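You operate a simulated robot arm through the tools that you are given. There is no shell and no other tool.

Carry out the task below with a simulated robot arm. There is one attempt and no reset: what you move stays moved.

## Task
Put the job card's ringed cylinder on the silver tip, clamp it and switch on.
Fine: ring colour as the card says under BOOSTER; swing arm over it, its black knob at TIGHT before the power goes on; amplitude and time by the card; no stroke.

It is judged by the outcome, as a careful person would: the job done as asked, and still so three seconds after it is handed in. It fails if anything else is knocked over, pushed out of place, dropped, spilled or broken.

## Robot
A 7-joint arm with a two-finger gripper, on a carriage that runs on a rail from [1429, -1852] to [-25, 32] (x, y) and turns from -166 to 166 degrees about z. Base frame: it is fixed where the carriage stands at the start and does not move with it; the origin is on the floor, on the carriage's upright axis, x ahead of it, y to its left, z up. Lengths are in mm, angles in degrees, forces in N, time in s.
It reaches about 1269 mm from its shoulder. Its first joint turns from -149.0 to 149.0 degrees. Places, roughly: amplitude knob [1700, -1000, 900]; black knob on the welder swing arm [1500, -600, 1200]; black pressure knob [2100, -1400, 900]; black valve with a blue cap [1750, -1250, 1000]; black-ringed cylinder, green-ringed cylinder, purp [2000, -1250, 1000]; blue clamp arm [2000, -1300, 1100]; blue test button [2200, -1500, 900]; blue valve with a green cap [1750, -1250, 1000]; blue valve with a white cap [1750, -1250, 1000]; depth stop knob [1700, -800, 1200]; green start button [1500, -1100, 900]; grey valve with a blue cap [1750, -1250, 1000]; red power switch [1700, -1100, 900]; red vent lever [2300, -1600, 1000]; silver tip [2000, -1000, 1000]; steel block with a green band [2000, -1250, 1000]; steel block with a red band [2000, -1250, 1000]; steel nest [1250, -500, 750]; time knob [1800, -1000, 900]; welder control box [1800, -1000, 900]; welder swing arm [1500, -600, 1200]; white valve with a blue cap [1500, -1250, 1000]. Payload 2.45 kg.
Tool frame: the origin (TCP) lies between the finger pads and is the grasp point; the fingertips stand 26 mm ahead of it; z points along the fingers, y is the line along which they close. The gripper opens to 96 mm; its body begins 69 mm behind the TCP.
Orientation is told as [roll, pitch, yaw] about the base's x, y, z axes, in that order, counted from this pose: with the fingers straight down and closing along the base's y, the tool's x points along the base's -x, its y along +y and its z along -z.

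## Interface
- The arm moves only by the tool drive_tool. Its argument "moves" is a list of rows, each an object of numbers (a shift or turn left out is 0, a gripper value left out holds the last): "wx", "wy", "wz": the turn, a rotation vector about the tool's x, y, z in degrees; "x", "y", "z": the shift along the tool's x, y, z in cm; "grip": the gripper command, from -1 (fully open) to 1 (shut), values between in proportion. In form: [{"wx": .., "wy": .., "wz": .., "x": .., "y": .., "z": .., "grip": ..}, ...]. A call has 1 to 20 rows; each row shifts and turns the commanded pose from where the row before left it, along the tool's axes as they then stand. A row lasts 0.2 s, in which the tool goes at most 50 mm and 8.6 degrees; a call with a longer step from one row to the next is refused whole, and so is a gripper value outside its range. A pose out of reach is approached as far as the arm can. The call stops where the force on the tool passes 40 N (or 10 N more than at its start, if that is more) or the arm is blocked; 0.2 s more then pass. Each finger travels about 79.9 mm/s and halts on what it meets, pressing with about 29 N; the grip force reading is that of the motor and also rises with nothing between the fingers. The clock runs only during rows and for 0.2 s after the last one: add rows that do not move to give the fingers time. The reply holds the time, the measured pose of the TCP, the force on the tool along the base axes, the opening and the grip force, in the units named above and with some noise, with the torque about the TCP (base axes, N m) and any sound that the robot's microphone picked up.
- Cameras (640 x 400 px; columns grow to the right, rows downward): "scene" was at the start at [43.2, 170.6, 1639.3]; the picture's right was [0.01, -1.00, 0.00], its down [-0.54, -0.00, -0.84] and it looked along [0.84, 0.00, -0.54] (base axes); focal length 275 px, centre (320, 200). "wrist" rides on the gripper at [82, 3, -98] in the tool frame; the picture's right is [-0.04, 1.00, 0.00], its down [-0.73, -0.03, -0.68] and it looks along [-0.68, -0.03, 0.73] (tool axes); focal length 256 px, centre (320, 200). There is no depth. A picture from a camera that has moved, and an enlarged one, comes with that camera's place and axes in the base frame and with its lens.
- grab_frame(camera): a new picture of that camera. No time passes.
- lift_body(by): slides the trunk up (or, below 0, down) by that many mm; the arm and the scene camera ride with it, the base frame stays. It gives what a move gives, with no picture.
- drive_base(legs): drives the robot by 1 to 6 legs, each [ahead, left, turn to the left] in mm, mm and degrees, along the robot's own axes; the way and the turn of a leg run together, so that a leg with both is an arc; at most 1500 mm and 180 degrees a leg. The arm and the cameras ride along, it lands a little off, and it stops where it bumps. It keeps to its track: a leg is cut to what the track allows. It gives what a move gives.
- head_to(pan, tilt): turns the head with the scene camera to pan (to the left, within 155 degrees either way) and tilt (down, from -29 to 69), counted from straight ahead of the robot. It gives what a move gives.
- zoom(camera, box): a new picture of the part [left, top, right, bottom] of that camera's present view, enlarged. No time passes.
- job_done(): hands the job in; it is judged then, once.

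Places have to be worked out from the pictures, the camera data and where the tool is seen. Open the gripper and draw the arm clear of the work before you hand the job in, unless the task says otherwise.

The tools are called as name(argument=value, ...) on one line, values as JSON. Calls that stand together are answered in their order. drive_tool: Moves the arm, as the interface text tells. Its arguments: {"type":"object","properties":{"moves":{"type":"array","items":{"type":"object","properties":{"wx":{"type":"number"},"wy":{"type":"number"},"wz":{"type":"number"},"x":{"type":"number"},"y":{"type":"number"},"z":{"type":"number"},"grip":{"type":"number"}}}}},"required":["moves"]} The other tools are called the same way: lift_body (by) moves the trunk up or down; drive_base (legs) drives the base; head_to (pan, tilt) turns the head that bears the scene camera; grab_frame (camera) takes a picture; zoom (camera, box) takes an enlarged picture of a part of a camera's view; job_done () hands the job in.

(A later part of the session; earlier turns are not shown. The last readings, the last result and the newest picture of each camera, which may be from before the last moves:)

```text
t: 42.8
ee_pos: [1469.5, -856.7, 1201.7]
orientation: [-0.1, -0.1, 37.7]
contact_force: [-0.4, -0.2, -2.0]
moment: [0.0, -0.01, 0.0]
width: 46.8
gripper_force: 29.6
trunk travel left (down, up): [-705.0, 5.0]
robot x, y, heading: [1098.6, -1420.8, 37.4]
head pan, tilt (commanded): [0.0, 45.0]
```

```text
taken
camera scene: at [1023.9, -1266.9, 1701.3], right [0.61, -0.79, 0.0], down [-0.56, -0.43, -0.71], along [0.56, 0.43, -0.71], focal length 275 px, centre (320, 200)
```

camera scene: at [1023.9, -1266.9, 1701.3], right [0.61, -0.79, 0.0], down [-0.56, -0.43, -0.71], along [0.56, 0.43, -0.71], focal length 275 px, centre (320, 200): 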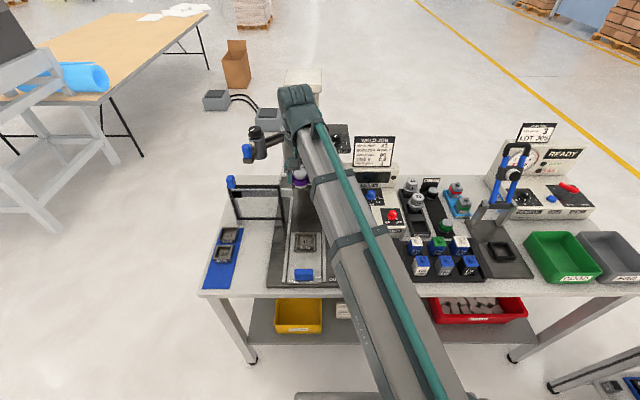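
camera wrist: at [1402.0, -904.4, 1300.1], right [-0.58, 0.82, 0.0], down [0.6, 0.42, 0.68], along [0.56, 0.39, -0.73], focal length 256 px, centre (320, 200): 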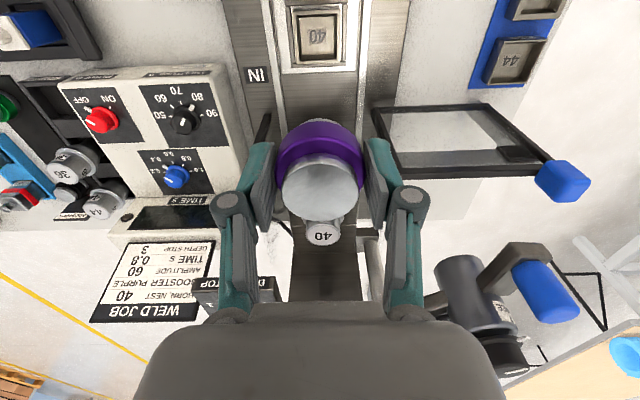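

Horn 40 shows just beyond the held booster. I'll zoom to locate the top of the horn and see the surrounding seat and swing arm.

zoom(camera="wrist", box=[240, 150, 400, 250])

zoom(camera="wrist", box=[400, 230, 640, 380])

zoom(camera="scene", box=[220, 100, 380, 200])

```text
4.00 times, centred on (320, 200) of wrist
camera zoom: at [1402.0, -904.4, 1300.1], right [-0.58, 0.82, 0.0], down [0.6, 0.42, 0.68], along [0.56, 0.39, -0.73], focal length 1024 px, centre (320, 200)
```

zoom: 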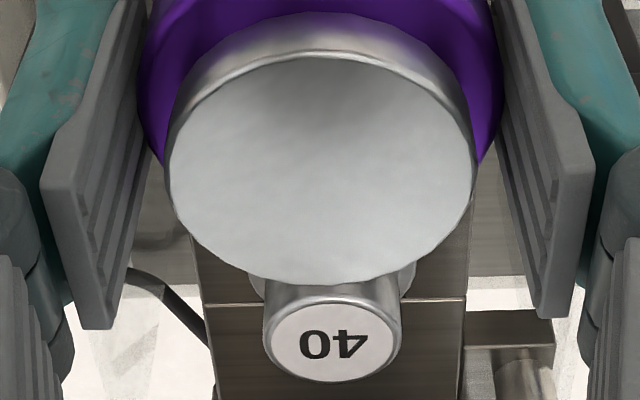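

```text
2.67 times, centred on (520, 305) of wrist
camera zoom: at [1402.0, -904.4, 1300.1], right [-0.58, 0.82, 0.0], down [0.6, 0.42, 0.68], along [0.56, 0.39, -0.73], focal length 683 px, centre (-213, -80)
```

zoom: 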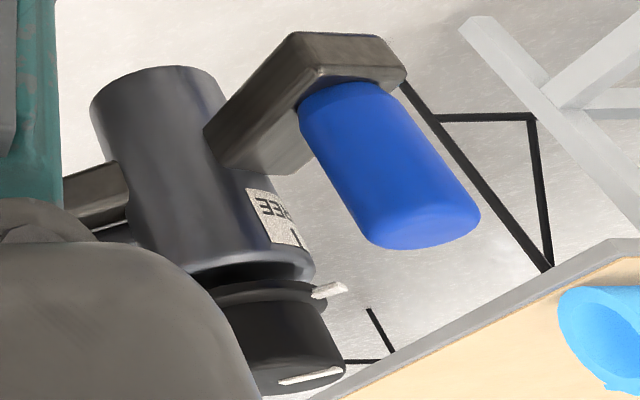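

```text
4.00 times, centred on (300, 150) of scene
camera zoom: at [1023.9, -1266.9, 1701.3], right [0.61, -0.79, 0.0], down [-0.56, -0.43, -0.71], along [0.56, 0.43, -0.71], focal length 1099 px, centre (400, 400)
```

zoom: 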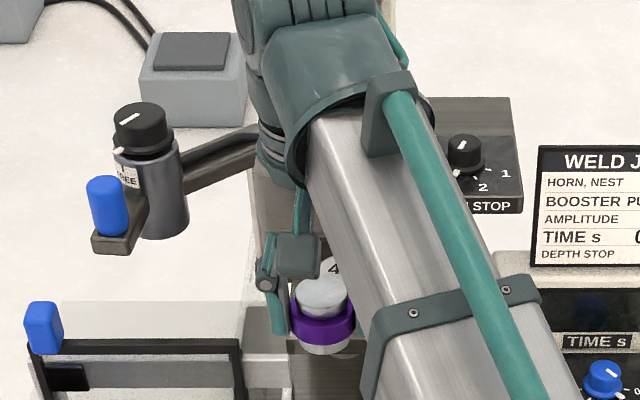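

The horn top is at roughly (1613, -750, 1087). To tighten that I shift 200 mm right and 100 mm forward, so the horn is visible beside the gripper from another direction.

drive_tool(moves=[{"y": -4, "x": -2}, {"y": -4, "x": -2}, {"y": -4, "x": -2}, {"y": -4, "x": -2}, {"y": -4, "x": -2}, {}])

grab_frame(camera="wrist")

zoom(camera="wrist", box=[440, 110, 600, 210])

```text
t: 44.2
ee_pos: [1670.5, -955.6, 1202.0]
orientation: [0.1, 0.0, 37.6]
contact_force: [0.0, 0.0, -0.7]
moment: [0.0, 0.0, 0.01]
width: 47.1
gripper_force: 28.2
trunk travel left (down, up): [-705.0, 5.0]
robot x, y, heading: [1100.1, -1424.5, 37.2]
head pan, tilt (commanded): [0.0, 45.0]
```

```text
taken
camera wrist: at [1604.1, -1003.2, 1299.4], right [-0.58, 0.82, 0.0], down [0.6, 0.42, 0.68], along [0.56, 0.39, -0.73], focal length 256 px, centre (320, 200)
```

wrist: 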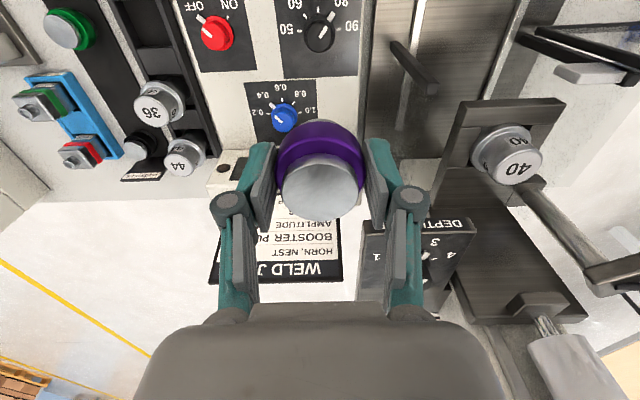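

```text
4.00 times, centred on (520, 160) of wrist
camera zoom: at [1604.1, -1003.2, 1299.4], right [-0.58, 0.82, 0.0], down [0.6, 0.42, 0.68], along [0.56, 0.39, -0.73], focal length 1024 px, centre (-480, 360)
```

zoom: 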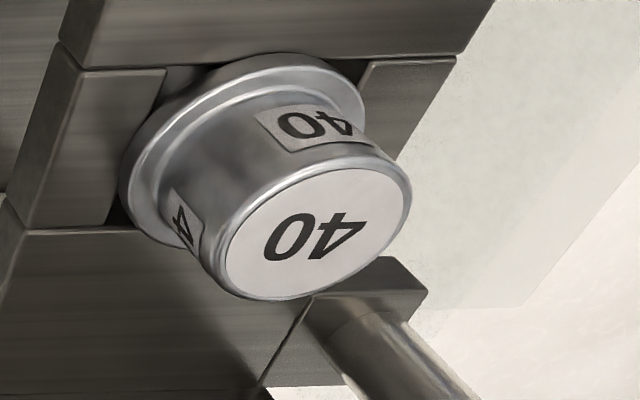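

The rays intersect consistently: horn top at (1612.6, -750.7, 1088). I want to know how much room there is behind it before I place, so I zoom in on the plate, pivot post and swing arm.

zoom(camera="wrist", box=[400, 150, 640, 300])

zoom(camera="scene", box=[200, 90, 360, 190])

```text
2.67 times, centred on (520, 225) of wrist
camera zoom: at [1604.1, -1003.2, 1299.4], right [-0.58, 0.82, 0.0], down [0.6, 0.42, 0.68], along [0.56, 0.39, -0.73], focal length 683 px, centre (-213, 133)
```

zoom: 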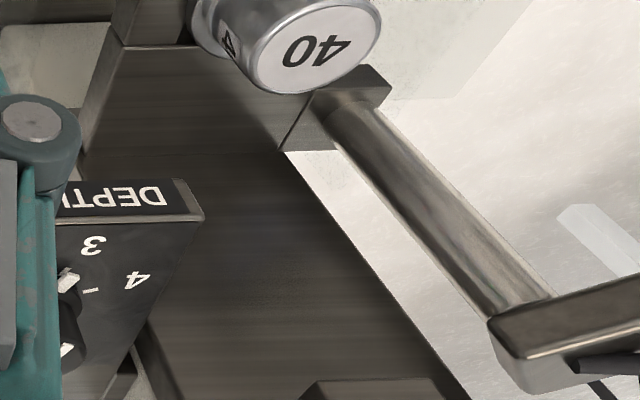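

```text
4.00 times, centred on (280, 140) of scene
camera zoom: at [1023.6, -1266.7, 1701.3], right [0.61, -0.79, 0.0], down [-0.56, -0.43, -0.71], along [0.56, 0.43, -0.71], focal length 1099 px, centre (480, 440)
```

zoom: 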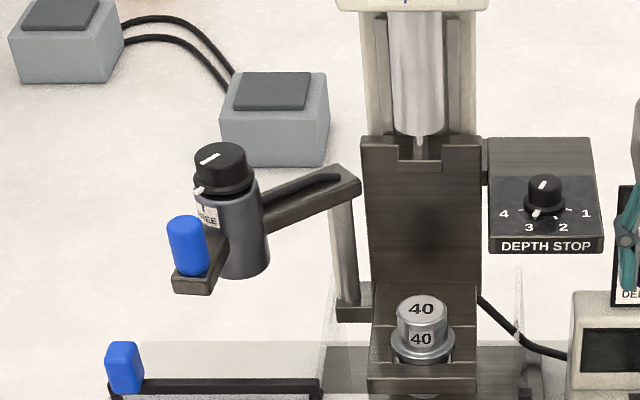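

The plate stands about 82 mm behind the horn centre, and the air cylinder's front is about 62 mm behind it. I must check that the arm's wrist joint, about 180 mm above the tool centre, clears the air cylinder and the column cap. So I look at the wrist and the cap.

head_to(pan=5, tilt=25)

grab_frame(camera="scene")

zoom(camera="scene", box=[240, 120, 480, 270])

```text
t: 45.0
ee_pos: [1671.6, -956.1, 1200.7]
orientation: [0.0, -0.1, 37.6]
contact_force: [0.0, -0.5, -0.8]
moment: [-0.02, -0.01, 0.01]
width: 47.1
gripper_force: 29.1
trunk travel left (down, up): [-705.0, 5.0]
robot x, y, heading: [1099.1, -1423.5, 37.6]
head pan, tilt (commanded): [5.0, 25.0]
```

```text
taken
camera scene: at [1027.4, -1254.2, 1731.9], right [0.67, -0.74, 0.0], down [-0.31, -0.29, -0.91], along [0.67, 0.61, -0.42], focal length 275 px, centre (320, 200)
```

scene: 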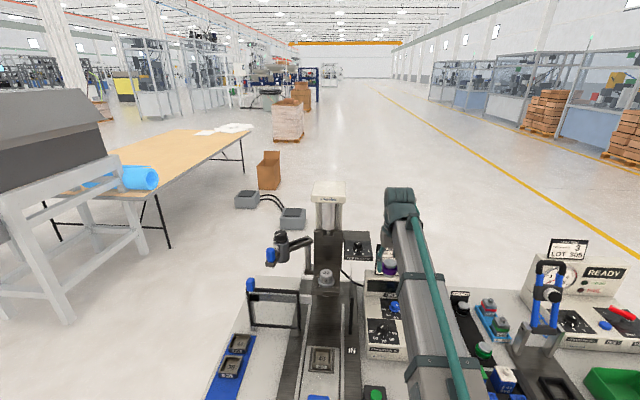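

```text
2.67 times, centred on (360, 195) of scene
camera zoom: at [1027.4, -1254.2, 1731.9], right [0.67, -0.74, 0.0], down [-0.31, -0.29, -0.91], along [0.67, 0.61, -0.42], focal length 733 px, centre (213, 213)
```

zoom: 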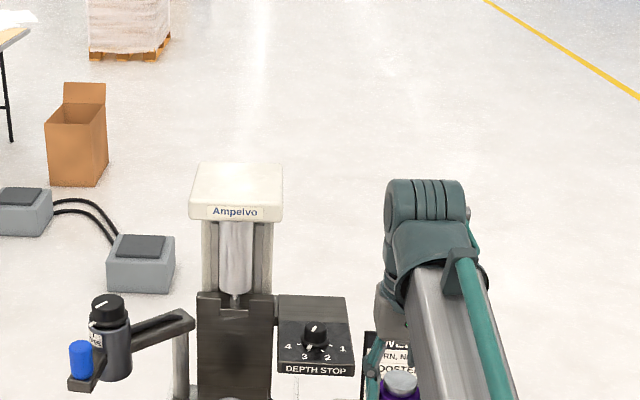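

The cap's exact height and overhang are still uncertain. I raise the tool, to look down on the cap with the wrist camera from two places and measure it properly.

drive_tool(moves=[{"z": -4.5}, {"z": -4.5}, {"z": -4.5}, {"z": -4.5}, {"z": -4}, {}])

grab_frame(camera="wrist")

```text
t: 46.4
ee_pos: [1699.0, -933.5, 1353.0]
orientation: [0.1, -2.1, 37.5]
contact_force: [0.3, -0.6, -1.2]
moment: [-0.01, 0.0, 0.01]
width: 47.1
gripper_force: 29.2
out of reach, approached as far as the arm can: row 3, 4, 5
trunk travel left (down, up): [-705.0, 5.0]
robot x, y, heading: [1096.4, -1425.0, 37.6]
head pan, tilt (commanded): [5.0, 25.0]
```

```text
taken
camera wrist: at [1628.8, -983.0, 1449.2], right [-0.58, 0.82, 0.0], down [0.58, 0.41, 0.71], along [0.58, 0.41, -0.71], focal length 256 px, centre (320, 200)
```

wrist: 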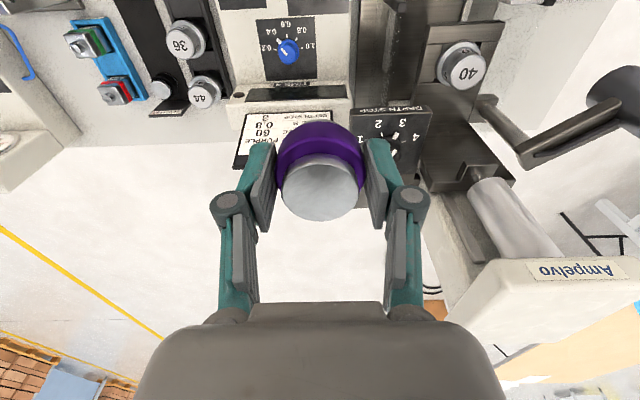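

The cap is visible now. I zoom in on it here, then shift sideways for a second view.

zoom(camera="wrist", box=[420, 150, 640, 300])

drive_tool(moves=[{"y": 4, "x": 1}, {"y": 4, "x": 1}, {"y": 4, "x": 1}, {"y": 4, "x": 1}, {"y": 4, "x": 1}, {}])

grab_frame(camera="wrist")

```text
2.67 times, centred on (530, 225) of wrist
camera zoom: at [1628.8, -983.0, 1449.2], right [-0.58, 0.82, 0.0], down [0.58, 0.41, 0.71], along [0.58, 0.41, -0.71], focal length 683 px, centre (-240, 133)
```

zoom: 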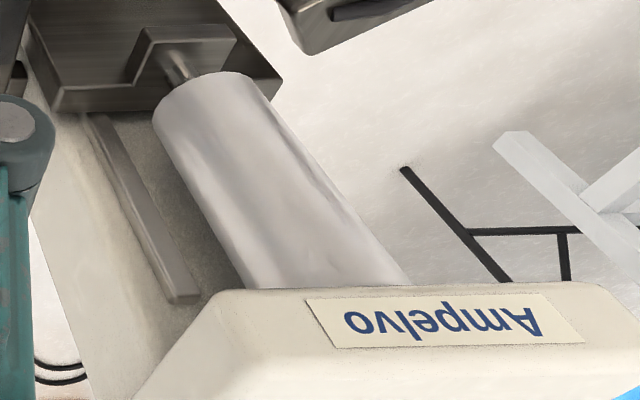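

```text
t: 47.8
ee_pos: [1545.0, -797.8, 1331.7]
orientation: [0.2, -0.7, 37.6]
contact_force: [-0.4, -0.4, -2.7]
moment: [0.02, 0.0, 0.0]
width: 47.1
gripper_force: 28.8
out of reach, approached as far as the arm can: row 1, 2
trunk travel left (down, up): [-705.0, 5.0]
robot x, y, heading: [1099.9, -1424.1, 37.4]
head pan, tilt (commanded): [5.0, 25.0]
```

```text
taken
camera wrist: at [1476.0, -844.7, 1429.9], right [-0.58, 0.82, 0.0], down [0.59, 0.42, 0.69], along [0.56, 0.4, -0.73], focal length 256 px, centre (320, 200)
```

wrist: 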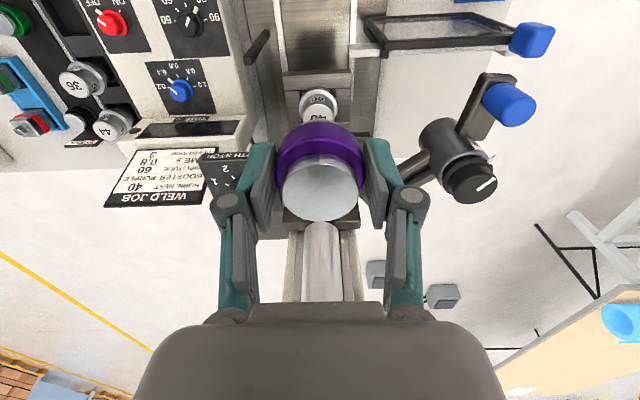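

From the two views the cap front is at about v≈880 (about 62 mm behind the horn axis), with its underside near z 1335. Now I check the size of the wrist joint from the head camera.

head_to(pan=20, tilt=20)

grab_frame(camera="scene")

zoom(camera="scene", box=[280, 130, 480, 255])

```text
t: 48.6
ee_pos: [1544.7, -797.0, 1332.5]
orientation: [0.2, -0.6, 37.5]
contact_force: [0.2, -0.1, -2.2]
moment: [-0.01, -0.01, -0.01]
width: 47.1
gripper_force: 29.0
trunk travel left (down, up): [-705.0, 5.0]
robot x, y, heading: [1100.8, -1424.5, 37.3]
head pan, tilt (commanded): [20.0, 20.0]
```

```text
taken
camera scene: at [1009.6, -1237.8, 1740.0], right [0.84, -0.54, 0.0], down [-0.18, -0.29, -0.94], along [0.51, 0.79, -0.34], focal length 275 px, centre (320, 200)
```

scene: 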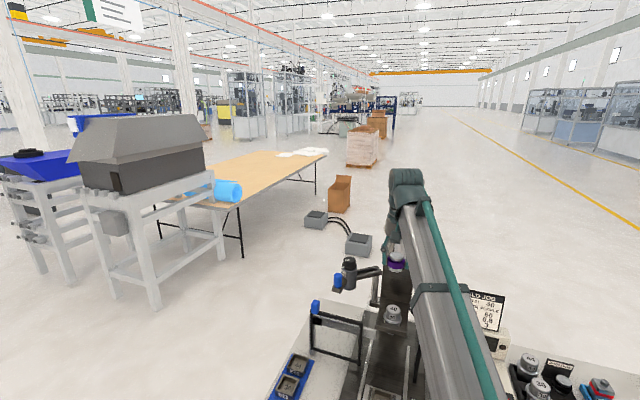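

```text
3.20 times, centred on (380, 192) of scene
camera zoom: at [1009.6, -1237.8, 1740.0], right [0.84, -0.54, 0.0], down [-0.18, -0.29, -0.94], along [0.51, 0.79, -0.34], focal length 880 px, centre (128, 224)
```

zoom: 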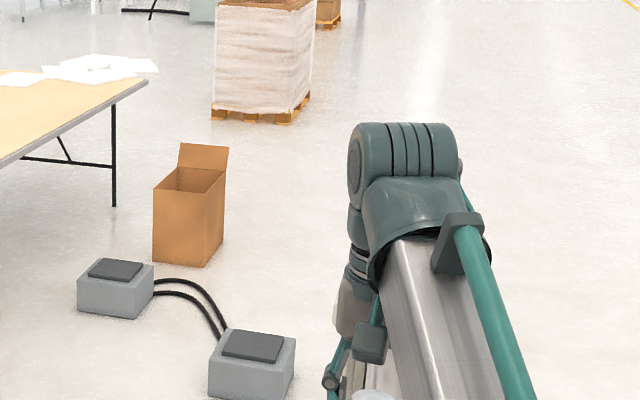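

The wrist joint has a radius of about 37 mm, so it stays about 20 mm clear of the cylinder and cap with the tool vertical. I come down in front of the horn to z≈1165 and re-level the tool.

drive_tool(moves=[{"z": 4.2, "wy": 0.6}, {"z": 4.2}, {"z": 4.2}, {"z": 4.1}, {}])

head_to(pan=0, tilt=40)

```text
t: 49.8
ee_pos: [1542.9, -799.0, 1167.7]
orientation: [0.0, 0.6, 37.5]
contact_force: [0.1, -0.9, -1.9]
moment: [0.0, 0.0, 0.05]
width: 47.1
gripper_force: 29.0
trunk travel left (down, up): [-705.0, 5.0]
robot x, y, heading: [1100.9, -1421.9, 37.7]
head pan, tilt (commanded): [20.0, 20.0]
```

```text
t: 50.6
ee_pos: [1544.2, -799.3, 1168.3]
orientation: [0.0, 0.5, 37.5]
contact_force: [-0.2, 0.8, -1.7]
moment: [-0.02, 0.01, 0.0]
width: 47.1
gripper_force: 28.9
trunk travel left (down, up): [-705.0, 5.0]
robot x, y, heading: [1097.5, -1423.6, 37.4]
head pan, tilt (commanded): [0.0, 40.0]
```

Now I move forward 84 mm at this height, leaving the booster's bottom about 45 mm above the horn, and check the alignment.

drive_tool(moves=[{"wy": -0.55}, {"x": -2.1, "y": -0.09}, {"x": -2.1, "y": -0.09}, {"x": -2.1, "y": -0.09}, {"x": -2.1, "y": -0.08}, {}])

grab_frame(camera="scene")

zoom(camera="scene", box=[250, 100, 370, 175])

grab_frame(camera="wrist")

```text
t: 52.0
ee_pos: [1610.7, -751.2, 1167.8]
orientation: [0.0, -0.2, 37.5]
contact_force: [-0.4, 0.0, -1.8]
moment: [-0.03, -0.03, 0.0]
width: 46.8
gripper_force: 28.9
trunk travel left (down, up): [-705.0, 5.0]
robot x, y, heading: [1099.8, -1422.2, 37.4]
head pan, tilt (commanded): [0.0, 40.0]
```

```text
taken
camera scene: at [1026.7, -1264.7, 1708.6], right [0.61, -0.79, 0.0], down [-0.51, -0.39, -0.77], along [0.61, 0.47, -0.64], focal length 275 px, centre (320, 200)
```

scene: 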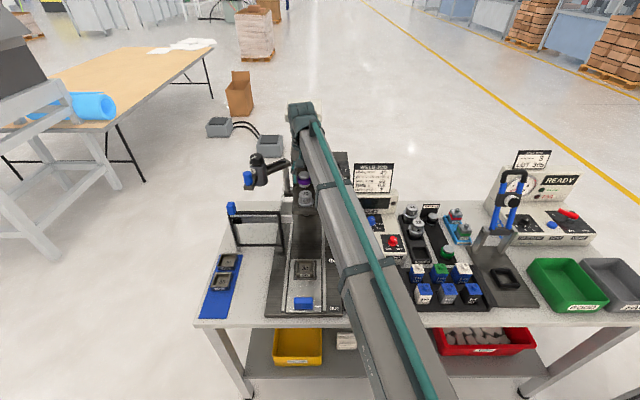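

```text
5.33 times, centred on (310, 138) of scene
camera zoom: at [1026.7, -1264.7, 1708.6], right [0.61, -0.79, 0.0], down [-0.51, -0.39, -0.77], along [0.61, 0.47, -0.64], focal length 1466 px, centre (373, 533)
```

zoom: 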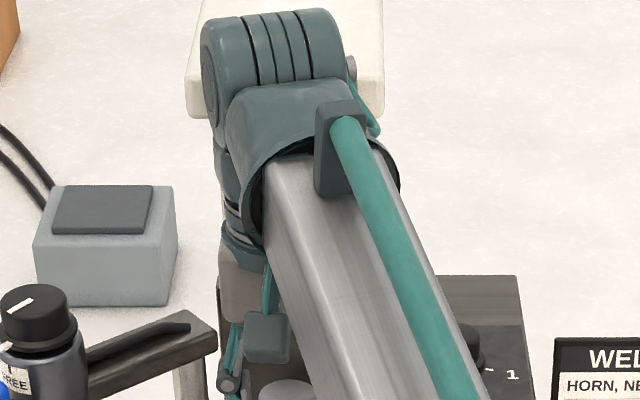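

```text
taken
camera wrist: at [1542.6, -797.6, 1266.2], right [-0.58, 0.82, 0.0], down [0.6, 0.42, 0.68], along [0.56, 0.39, -0.73], focal length 256 px, centre (320, 200)
```

wrist: 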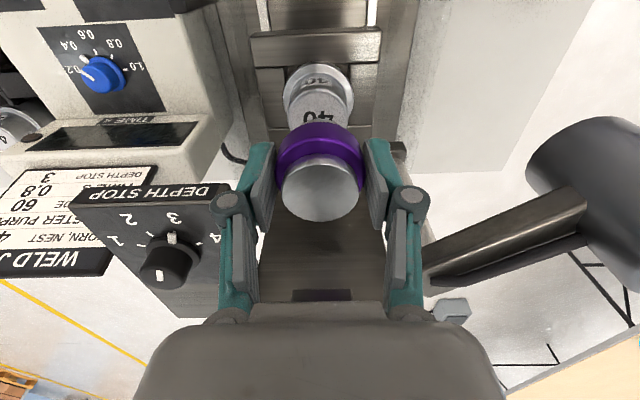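

I zoom in on the wrist view to verify the lateral alignment of the booster over the horn.

zoom(camera="wrist", box=[240, 50, 400, 150])

zoom(camera="wrist", box=[220, 120, 420, 245])

```text
4.00 times, centred on (320, 100) of wrist
camera zoom: at [1542.6, -797.6, 1266.2], right [-0.58, 0.82, 0.0], down [0.6, 0.42, 0.68], along [0.56, 0.39, -0.73], focal length 1024 px, centre (320, 600)
```

zoom: 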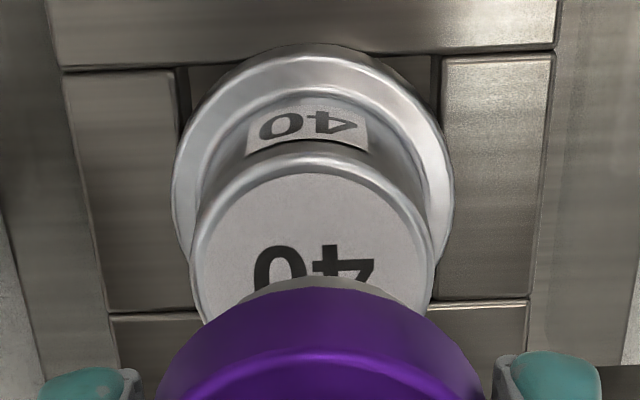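

```text
3.20 times, centred on (320, 182) of wrist
camera zoom: at [1542.6, -797.6, 1266.2], right [-0.58, 0.82, 0.0], down [0.6, 0.42, 0.68], along [0.56, 0.39, -0.73], focal length 819 px, centre (320, 256)
```

zoom: 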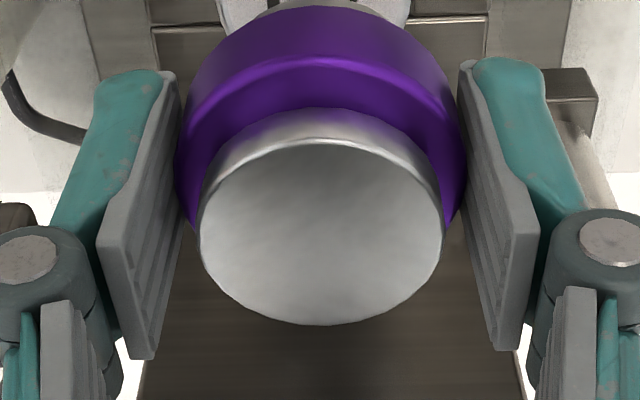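

The horn is about 1.8 mm to the right of and 3.5 mm beyond the booster's axis. I correct that and descend 40 mm toward the horn.

drive_tool(moves=[{"x": -0.35, "y": -0.18}, {"z": 1.3}, {"z": 1.3}, {"z": 1.4}, {}])

grab_frame(camera="wrist")

zoom(camera="wrist", box=[220, 80, 420, 205])

```text
t: 53.2
ee_pos: [1614.5, -749.9, 1127.4]
orientation: [0.1, -0.1, 37.5]
contact_force: [0.2, 0.2, -1.8]
moment: [-0.02, -0.02, 0.01]
width: 47.0
gripper_force: 29.0
trunk travel left (down, up): [-705.0, 5.0]
robot x, y, heading: [1097.7, -1422.7, 37.3]
head pan, tilt (commanded): [0.0, 40.0]
```

```text
taken
camera wrist: at [1547.1, -796.2, 1226.1], right [-0.58, 0.82, 0.0], down [0.6, 0.42, 0.68], along [0.56, 0.39, -0.73], focal length 256 px, centre (320, 200)
```

wrist: 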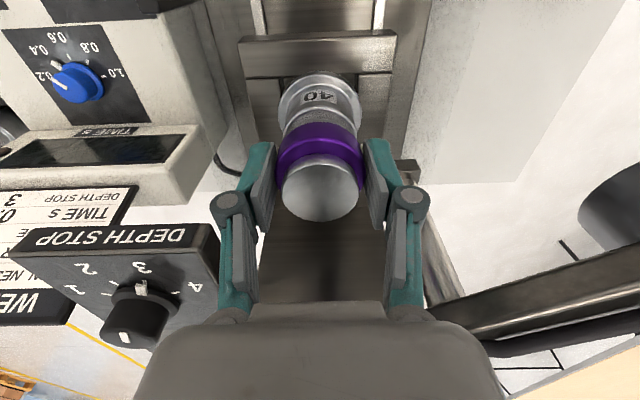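

```text
3.20 times, centred on (320, 142) of wrist
camera zoom: at [1547.1, -796.2, 1226.1], right [-0.58, 0.82, 0.0], down [0.6, 0.42, 0.68], along [0.56, 0.39, -0.73], focal length 819 px, centre (320, 384)
```

zoom: 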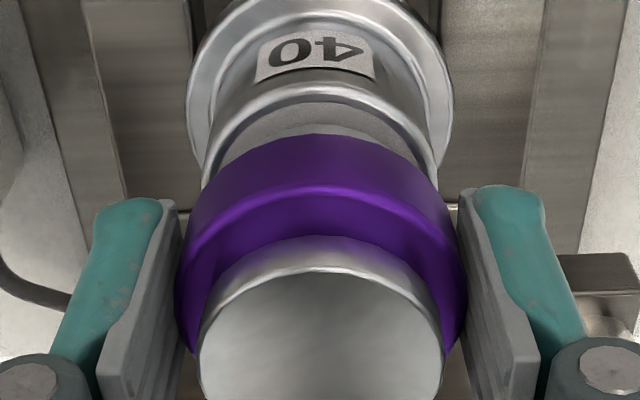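

Alignment in the closing direction is within 1 mm. I descend in small steps until contact.

drive_tool(moves=[{"z": 0.3}, {"z": 0.3}, {}])

drive_tool(moves=[{"z": 0.15}, {}])

zoom(camera="wrist", box=[220, 80, 420, 205])

```text
t: 54.0
ee_pos: [1613.6, -749.3, 1123.2]
orientation: [0.0, -0.2, 37.4]
contact_force: [2.8, 4.7, 16.8]
moment: [0.16, -0.1, 0.02]
width: 47.0
gripper_force: 29.1
trunk travel left (down, up): [-705.0, 5.0]
robot x, y, heading: [1097.6, -1421.9, 37.8]
head pan, tilt (commanded): [0.0, 40.0]
```

```text
t: 54.6
ee_pos: [1613.1, -748.8, 1120.3]
orientation: [0.0, -0.1, 37.6]
contact_force: [4.7, 5.4, 16.7]
moment: [0.15, -0.11, -0.02]
width: 46.9
gripper_force: 29.2
trunk travel left (down, up): [-705.0, 5.0]
robot x, y, heading: [1102.5, -1424.2, 37.3]
head pan, tilt (commanded): [0.0, 40.0]
```

```text
3.20 times, centred on (320, 142) of wrist
camera zoom: at [1546.1, -796.5, 1219.9], right [-0.58, 0.82, 0.0], down [0.6, 0.42, 0.68], along [0.56, 0.39, -0.73], focal length 819 px, centre (320, 384)
```

zoom: 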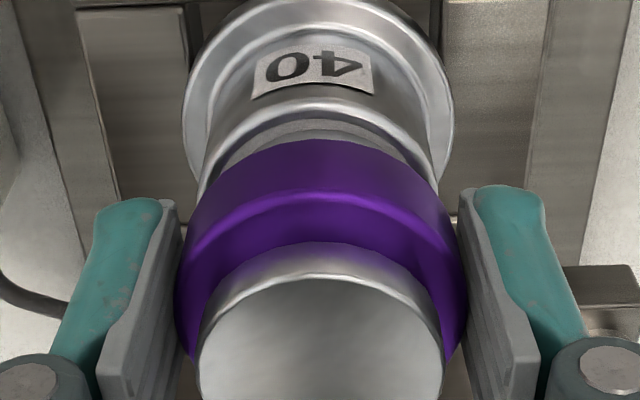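

The upward force of about 17 N shows the booster is resting on the horn. I ease the pressure by 1 mm, then open the gripper slightly to release.

drive_tool(moves=[{"z": -0.1}, {}])

```text
t: 55.2
ee_pos: [1612.7, -748.4, 1120.9]
orientation: [-0.1, 0.0, 37.5]
contact_force: [1.6, 2.9, 9.5]
moment: [0.11, -0.11, -0.01]
width: 47.1
gripper_force: 28.8
trunk travel left (down, up): [-705.0, 5.0]
robot x, y, heading: [1097.6, -1423.6, 37.4]
head pan, tilt (commanded): [0.0, 40.0]
```

Force has dropped to about 10 N. I ease another 0.8 mm and open to about 60 mm.

drive_tool(moves=[{"z": -0.08}, {}, {"grip": -0.05}, {"grip": -0.15}, {"grip": -0.28}, {}])

grab_frame(camera="wrist")

zoom(camera="wrist", box=[220, 80, 420, 205])

```text
t: 56.6
ee_pos: [1613.6, -749.9, 1121.3]
orientation: [-0.1, -0.1, 37.5]
contact_force: [0.2, 1.0, 0.2]
moment: [-0.02, 0.0, 0.05]
width: 61.7
gripper_force: 0.0
trunk travel left (down, up): [-705.0, 5.0]
robot x, y, heading: [1099.4, -1422.9, 37.5]
head pan, tilt (commanded): [0.0, 40.0]
```

```text
taken
camera wrist: at [1546.9, -795.9, 1220.6], right [-0.58, 0.82, 0.0], down [0.6, 0.42, 0.68], along [0.56, 0.39, -0.73], focal length 256 px, centre (320, 200)
```

wrist: 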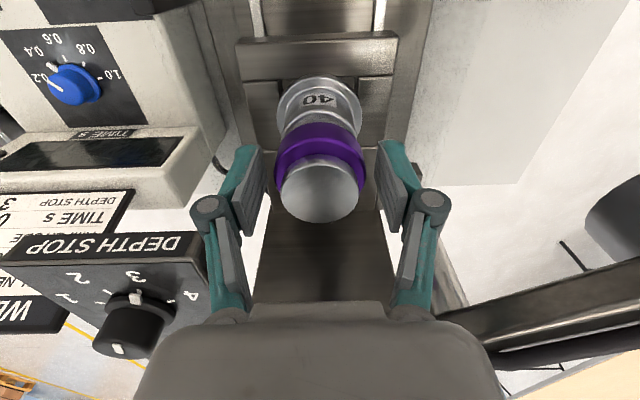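

```text
3.20 times, centred on (320, 142) of wrist
camera zoom: at [1546.9, -795.9, 1220.6], right [-0.58, 0.82, 0.0], down [0.6, 0.42, 0.68], along [0.56, 0.39, -0.73], focal length 819 px, centre (320, 384)
```

zoom: 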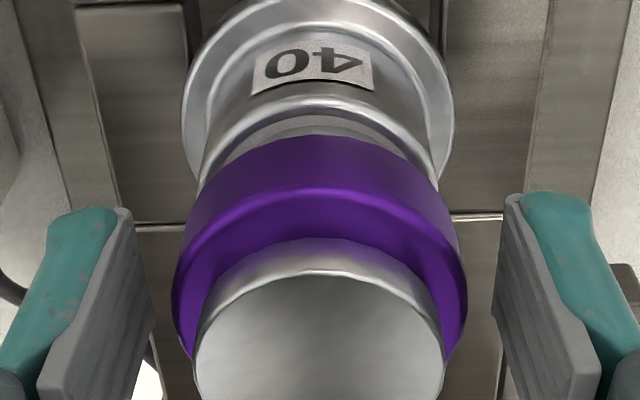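

The booster stands on the horn and the tool reads no load. I withdraw straight up 100 mm and then back, and inspect.

drive_tool(moves=[{"z": -1}, {"z": -3}, {"z": -3}, {"z": -3}, {"x": 4}, {"x": 4}, {"x": 3}, {}])

grab_frame(camera="wrist")

zoom(camera="wrist", box=[240, 150, 400, 250])

zoom(camera="wrist", box=[400, 150, 640, 300])

```text
t: 58.4
ee_pos: [1527.6, -815.5, 1220.8]
orientation: [0.0, 0.0, 37.4]
contact_force: [0.2, -0.6, 0.1]
moment: [-0.02, 0.01, -0.01]
width: 61.6
gripper_force: 0.1
trunk travel left (down, up): [-705.0, 5.0]
robot x, y, heading: [1099.1, -1424.5, 37.6]
head pan, tilt (commanded): [0.0, 40.0]
```

```text
taken
camera wrist: at [1460.2, -862.9, 1319.0], right [-0.58, 0.82, 0.0], down [0.6, 0.42, 0.68], along [0.56, 0.39, -0.73], focal length 256 px, centre (320, 200)
```

wrist: 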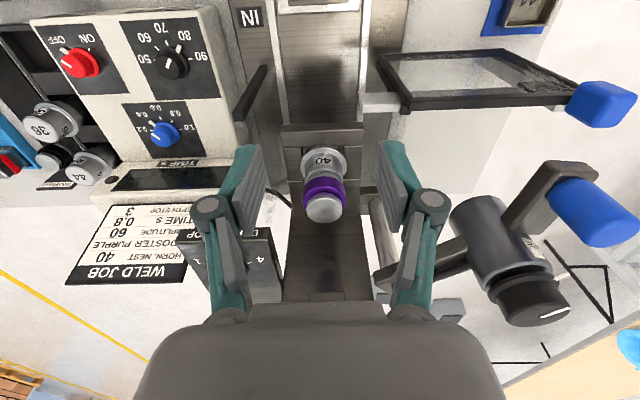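

```text
4.00 times, centred on (320, 200) of wrist
camera zoom: at [1460.2, -862.9, 1319.0], right [-0.58, 0.82, 0.0], down [0.6, 0.42, 0.68], along [0.56, 0.39, -0.73], focal length 1024 px, centre (320, 200)
```

zoom: 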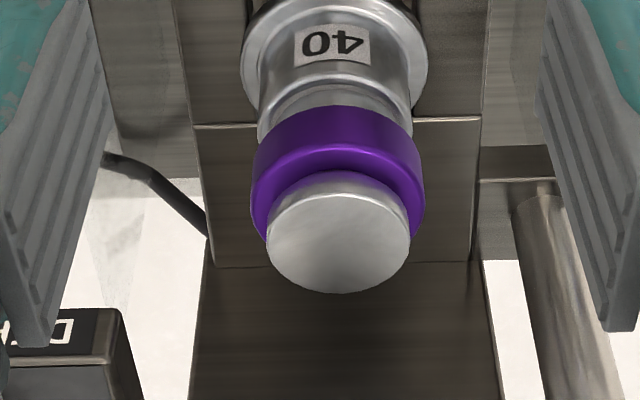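

```text
2.67 times, centred on (520, 225) of wrist
camera zoom: at [1460.2, -862.9, 1319.0], right [-0.58, 0.82, 0.0], down [0.6, 0.42, 0.68], along [0.56, 0.39, -0.73], focal length 683 px, centre (-213, 133)
```

zoom: 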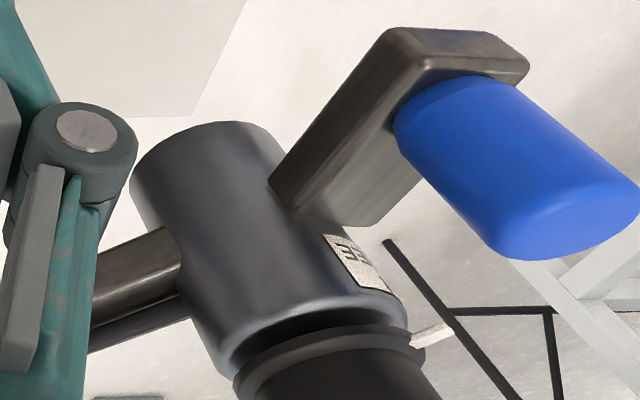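

The booster stands centred and upright on horn 40. Next is the swing arm. I raise the tool about 100 mm for a steeper second view of its handle, knob and pivot.

drive_tool(moves=[{"z": -3.5}, {"z": -3.5}, {"z": -3.5}, {}])

grab_frame(camera="wrist")

zoom(camera="wrist", box=[400, 70, 560, 170])

zoom(camera="wrist", box=[380, 150, 540, 250])

```text
t: 59.4
ee_pos: [1528.3, -813.8, 1320.3]
orientation: [0.1, -0.6, 37.5]
contact_force: [0.4, -0.4, -1.0]
moment: [-0.02, 0.0, -0.02]
width: 61.5
gripper_force: 0.1
out of reach, approached as far as the arm can: row 3
trunk travel left (down, up): [-705.0, 5.0]
robot x, y, heading: [1102.4, -1427.4, 37.3]
head pan, tilt (commanded): [0.0, 40.0]
```

```text
taken
camera wrist: at [1461.1, -861.9, 1418.5], right [-0.58, 0.82, 0.0], down [0.59, 0.42, 0.69], along [0.56, 0.4, -0.73], focal length 256 px, centre (320, 200)
```

wrist: 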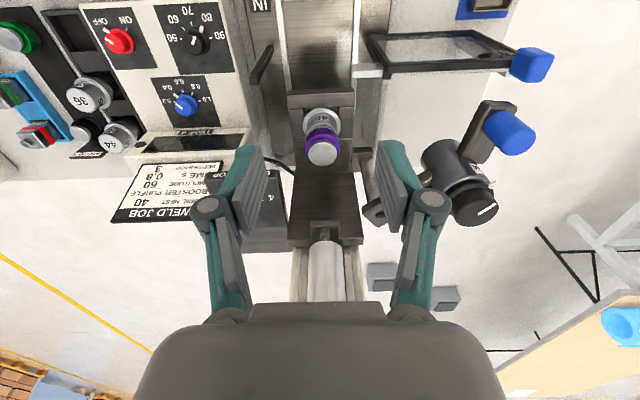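

```text
4.00 times, centred on (480, 120) of wrist
camera zoom: at [1461.1, -861.9, 1418.5], right [-0.58, 0.82, 0.0], down [0.59, 0.42, 0.69], along [0.56, 0.4, -0.73], focal length 1024 px, centre (-320, 520)
```

zoom: 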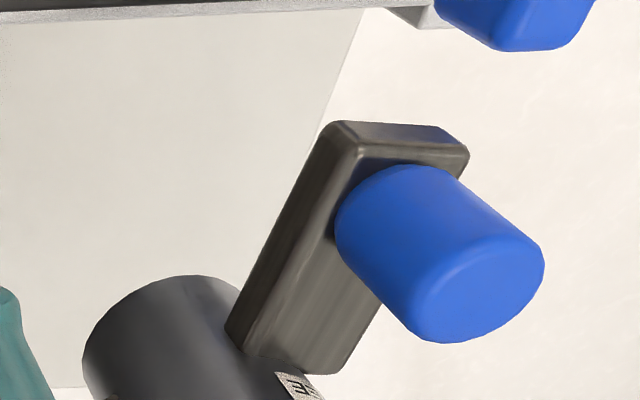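

```text
4.00 times, centred on (460, 200) of wrist
camera zoom: at [1461.1, -861.9, 1418.5], right [-0.58, 0.82, 0.0], down [0.59, 0.42, 0.69], along [0.56, 0.4, -0.73], focal length 1024 px, centre (-240, 200)
```

zoom: 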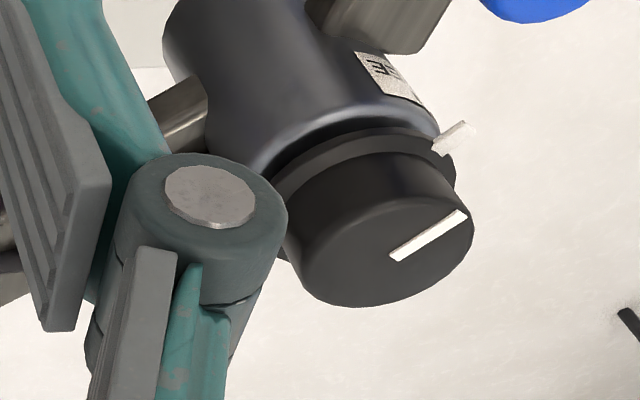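

The swing arm is measured. The blue handle top is at about (1456, -650, 1219), 29 mm thick, the knob top at about (1524, -624, 1240), 45 mm across, and the pivot lies about 106 mm behind the line between the cylinder and the horn. I'll turn the tool so it closes along the handle's direction of travel and move over it for a closer look.

drive_tool(moves=[{"wz": 7.4}, {"wz": 7.4}, {"wz": 7.4}, {"wz": 7.4}, {"wz": 7.4}, {"x": 2.55, "y": 3.3}, {"x": 2.55, "y": 3.3}, {"x": 2.55, "y": 3.3}, {"x": 2.55, "y": 3.3}, {"x": 2.55, "y": 3.3}, {}])

grab_frame(camera="wrist")

grab_frame(camera="scene")

```text
t: 61.8
ee_pos: [1400.4, -652.7, 1318.5]
orientation: [-0.1, -0.1, 0.5]
contact_force: [-0.1, 0.4, 0.4]
moment: [0.03, 0.01, 0.03]
width: 61.2
gripper_force: 0.1
trunk travel left (down, up): [-705.0, 5.0]
robot x, y, heading: [1101.7, -1425.8, 37.2]
head pan, tilt (commanded): [0.0, 40.0]
```

```text
taken
camera wrist: at [1318.1, -649.6, 1417.8], right [0.03, 1.0, 0.0], down [0.73, -0.02, 0.68], along [0.68, -0.02, -0.73], focal length 256 px, centre (320, 200)
```

wrist: 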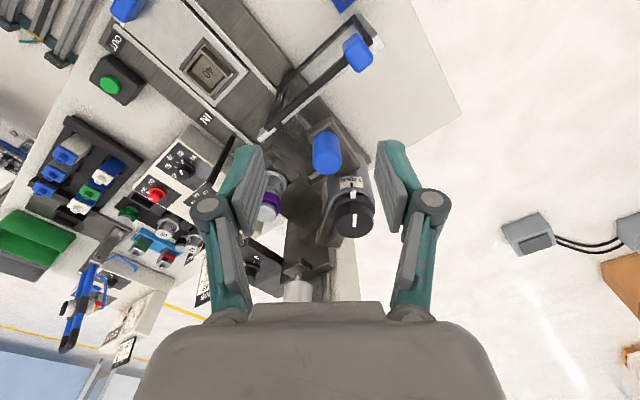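

```text
taken
camera scene: at [1027.0, -1265.1, 1708.7], right [0.61, -0.79, 0.0], down [-0.51, -0.39, -0.77], along [0.61, 0.47, -0.64], focal length 275 px, centre (320, 200)
```

scene: 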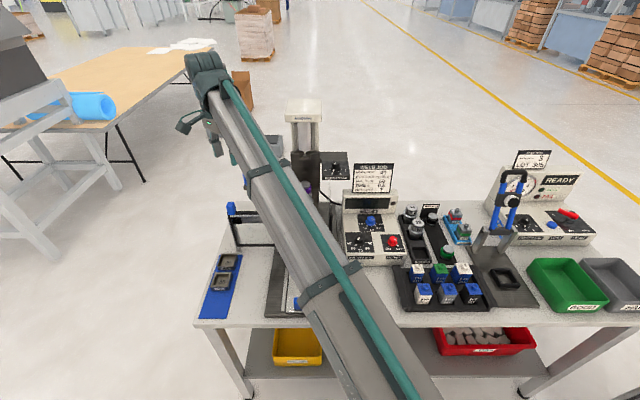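

That gives an excellent overhead view of the handle, knob and booster. I zoom in to measure.

zoom(camera="wrist", box=[240, 110, 400, 210])

zoom(camera="wrist", box=[240, 150, 400, 250])

```text
4.00 times, centred on (320, 160) of wrist
camera zoom: at [1318.1, -649.6, 1417.8], right [0.03, 1.0, 0.0], down [0.73, -0.02, 0.68], along [0.68, -0.02, -0.73], focal length 1024 px, centre (320, 360)
```

zoom: 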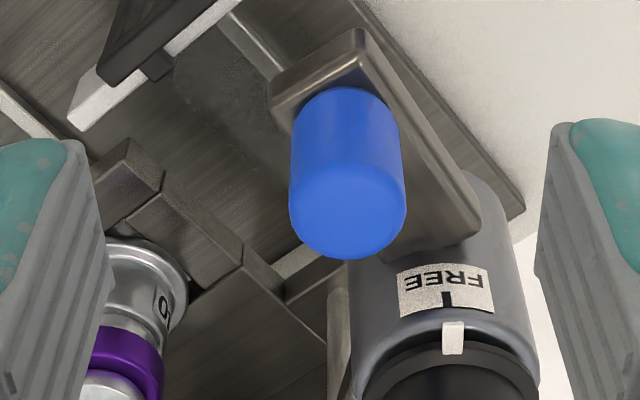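

```text
4.00 times, centred on (320, 200) of wrist
camera zoom: at [1318.1, -649.6, 1417.8], right [0.03, 1.0, 0.0], down [0.73, -0.02, 0.68], along [0.68, -0.02, -0.73], focal length 1024 px, centre (320, 200)
```

zoom: 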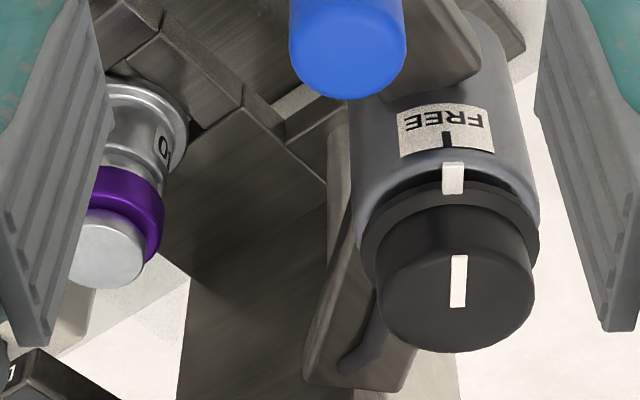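

The handle top centre is at about (1456, -648.5, 1219) and 27 mm across, and the pivot works out near (1620, -648) with the handle 164 mm from it. I narrow the opening to 44 mm, centre over the handle, and lower partway.

drive_tool(moves=[{"x": -2.8, "y": 0.2, "grip": 0.083}, {"x": -2.76, "y": 0.2}, {}, {"z": 3}, {"z": 3}, {}])

grab_frame(camera="wrist")

zoom(camera="wrist", box=[240, 110, 400, 210])

```text
t: 63.2
ee_pos: [1455.7, -645.2, 1258.4]
orientation: [-0.1, -0.1, 0.6]
contact_force: [0.5, -0.4, 0.0]
moment: [0.01, 0.0, 0.01]
width: 43.9
gripper_force: 0.1
trunk travel left (down, up): [-705.0, 5.0]
robot x, y, heading: [1096.1, -1425.1, 37.3]
head pan, tilt (commanded): [0.0, 40.0]
```

```text
taken
camera wrist: at [1372.6, -642.7, 1357.9], right [0.03, 1.0, 0.0], down [0.73, -0.02, 0.68], along [0.68, -0.02, -0.73], focal length 256 px, centre (320, 200)
```

wrist: 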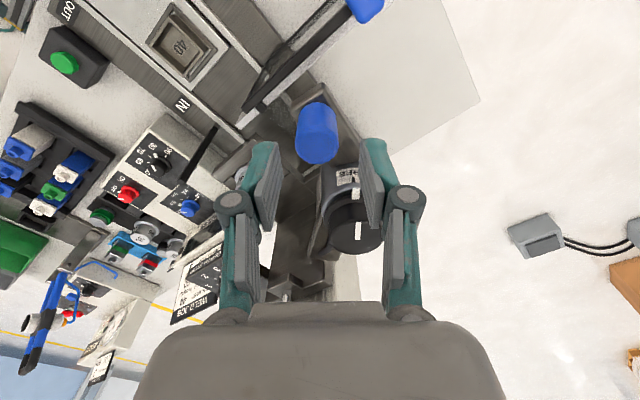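

```text
4.00 times, centred on (320, 160) of wrist
camera zoom: at [1372.6, -642.7, 1357.9], right [0.03, 1.0, 0.0], down [0.73, -0.02, 0.68], along [0.68, -0.02, -0.73], focal length 1024 px, centre (320, 360)
```

zoom: 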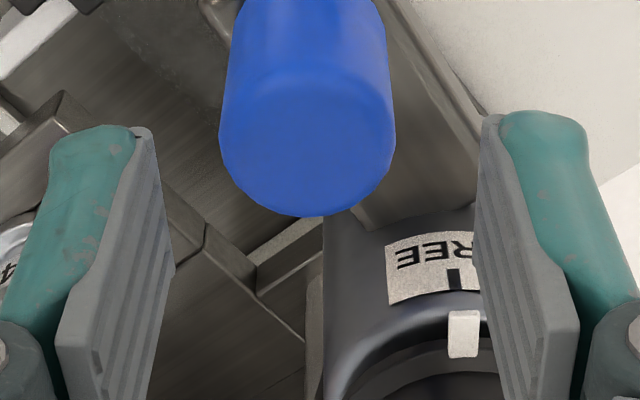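

The handle is 2.7 mm further forward and 2.8 mm toward -y. I correct that and lower to z≈1210, so the fingers straddle it.

drive_tool(moves=[{"x": -0.27, "y": -0.28}, {"z": 1.6}, {"z": 1.6}, {"z": 1.6}, {}])

zoom(camera="wrist", box=[220, 110, 420, 235])

```text
t: 64.4
ee_pos: [1456.7, -648.1, 1211.3]
orientation: [0.0, -0.1, 0.4]
contact_force: [-0.3, 0.0, 0.2]
moment: [-0.01, -0.02, 0.01]
width: 44.1
gripper_force: 0.0
trunk travel left (down, up): [-705.0, 5.0]
robot x, y, heading: [1100.2, -1429.6, 37.6]
head pan, tilt (commanded): [0.0, 40.0]
```

```text
3.20 times, centred on (320, 172) of wrist
camera zoom: at [1375.7, -645.8, 1309.5], right [0.03, 1.0, 0.0], down [0.73, -0.02, 0.68], along [0.68, -0.02, -0.73], focal length 819 px, centre (320, 288)
```

zoom: 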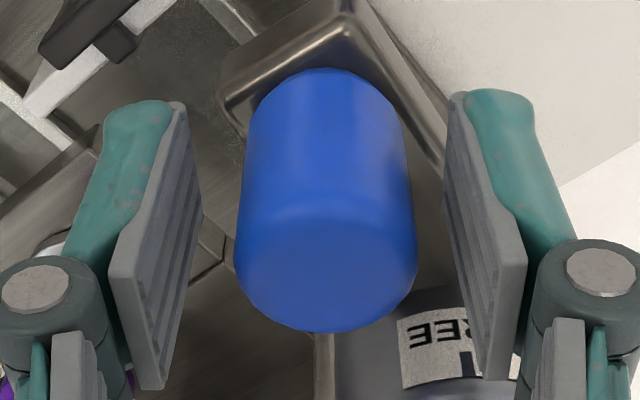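

The handle sits between the fingers with clearance. I narrow to about 33 mm to cage it and start the swing gently for the first 9°.

drive_tool(moves=[{"grip": 0.31}, {}, {"y": -0.859, "x": -0.022, "wz": -3}, {"y": -0.859, "x": -0.022, "wz": -3}, {"y": -0.859, "x": -0.022, "wz": -3}, {}])

grab_frame(camera="wrist")

```text
t: 65.8
ee_pos: [1459.6, -674.1, 1210.5]
orientation: [0.0, -0.1, 9.5]
contact_force: [0.8, 0.2, 1.0]
moment: [0.0, 0.04, 0.0]
width: 33.1
gripper_force: 0.1
trunk travel left (down, up): [-705.0, 5.0]
robot x, y, heading: [1100.0, -1425.7, 37.3]
head pan, tilt (commanded): [0.0, 40.0]
```

```text
taken
camera wrist: at [1378.7, -684.5, 1309.6], right [-0.13, 0.99, 0.0], down [0.73, 0.09, 0.68], along [0.67, 0.09, -0.73], focal length 256 px, centre (320, 200)
```

wrist: 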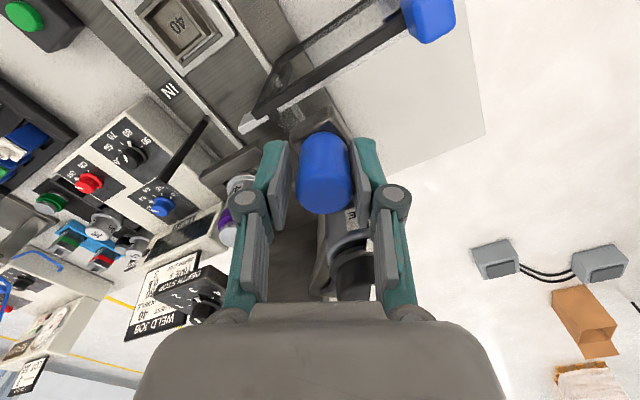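

The arm swings freely with the handle caged and almost no force. I continue another 30°.

drive_tool(moves=[{"y": -1.145, "x": -0.04, "wz": -4}, {"y": -1.145, "x": -0.04, "wz": -4}, {"y": -1.145, "x": -0.04, "wz": -4}, {"y": -1.145, "x": -0.04, "wz": -4}, {"y": -1.145, "x": -0.04, "wz": -4}, {"y": -1.145, "x": -0.04, "wz": -4}, {"y": -1.145, "x": -0.04, "wz": -4}, {}])

grab_frame(camera="wrist")

zoom(camera="wrist", box=[220, 110, 420, 235])

```text
t: 67.6
ee_pos: [1492.2, -746.4, 1212.3]
orientation: [0.0, -0.1, 37.6]
contact_force: [-0.5, -0.2, 0.6]
moment: [0.03, -0.01, -0.03]
width: 33.2
gripper_force: 0.1
trunk travel left (down, up): [-705.0, 5.0]
robot x, y, heading: [1102.1, -1423.1, 37.5]
head pan, tilt (commanded): [0.0, 40.0]
```

```text
taken
camera wrist: at [1424.7, -793.8, 1310.7], right [-0.58, 0.82, 0.0], down [0.6, 0.42, 0.68], along [0.56, 0.39, -0.73], focal length 256 px, centre (320, 200)
```

wrist: 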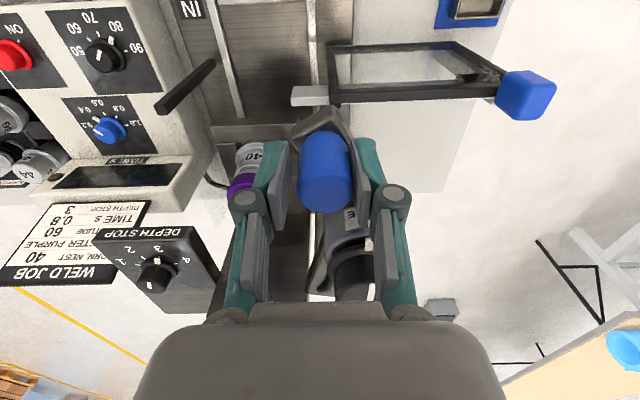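

```text
3.20 times, centred on (320, 172) of wrist
camera zoom: at [1424.7, -793.8, 1310.7], right [-0.58, 0.82, 0.0], down [0.6, 0.42, 0.68], along [0.56, 0.39, -0.73], focal length 819 px, centre (320, 288)
```

zoom: 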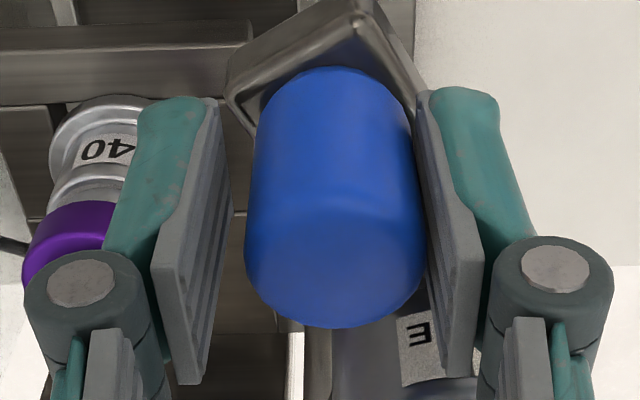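

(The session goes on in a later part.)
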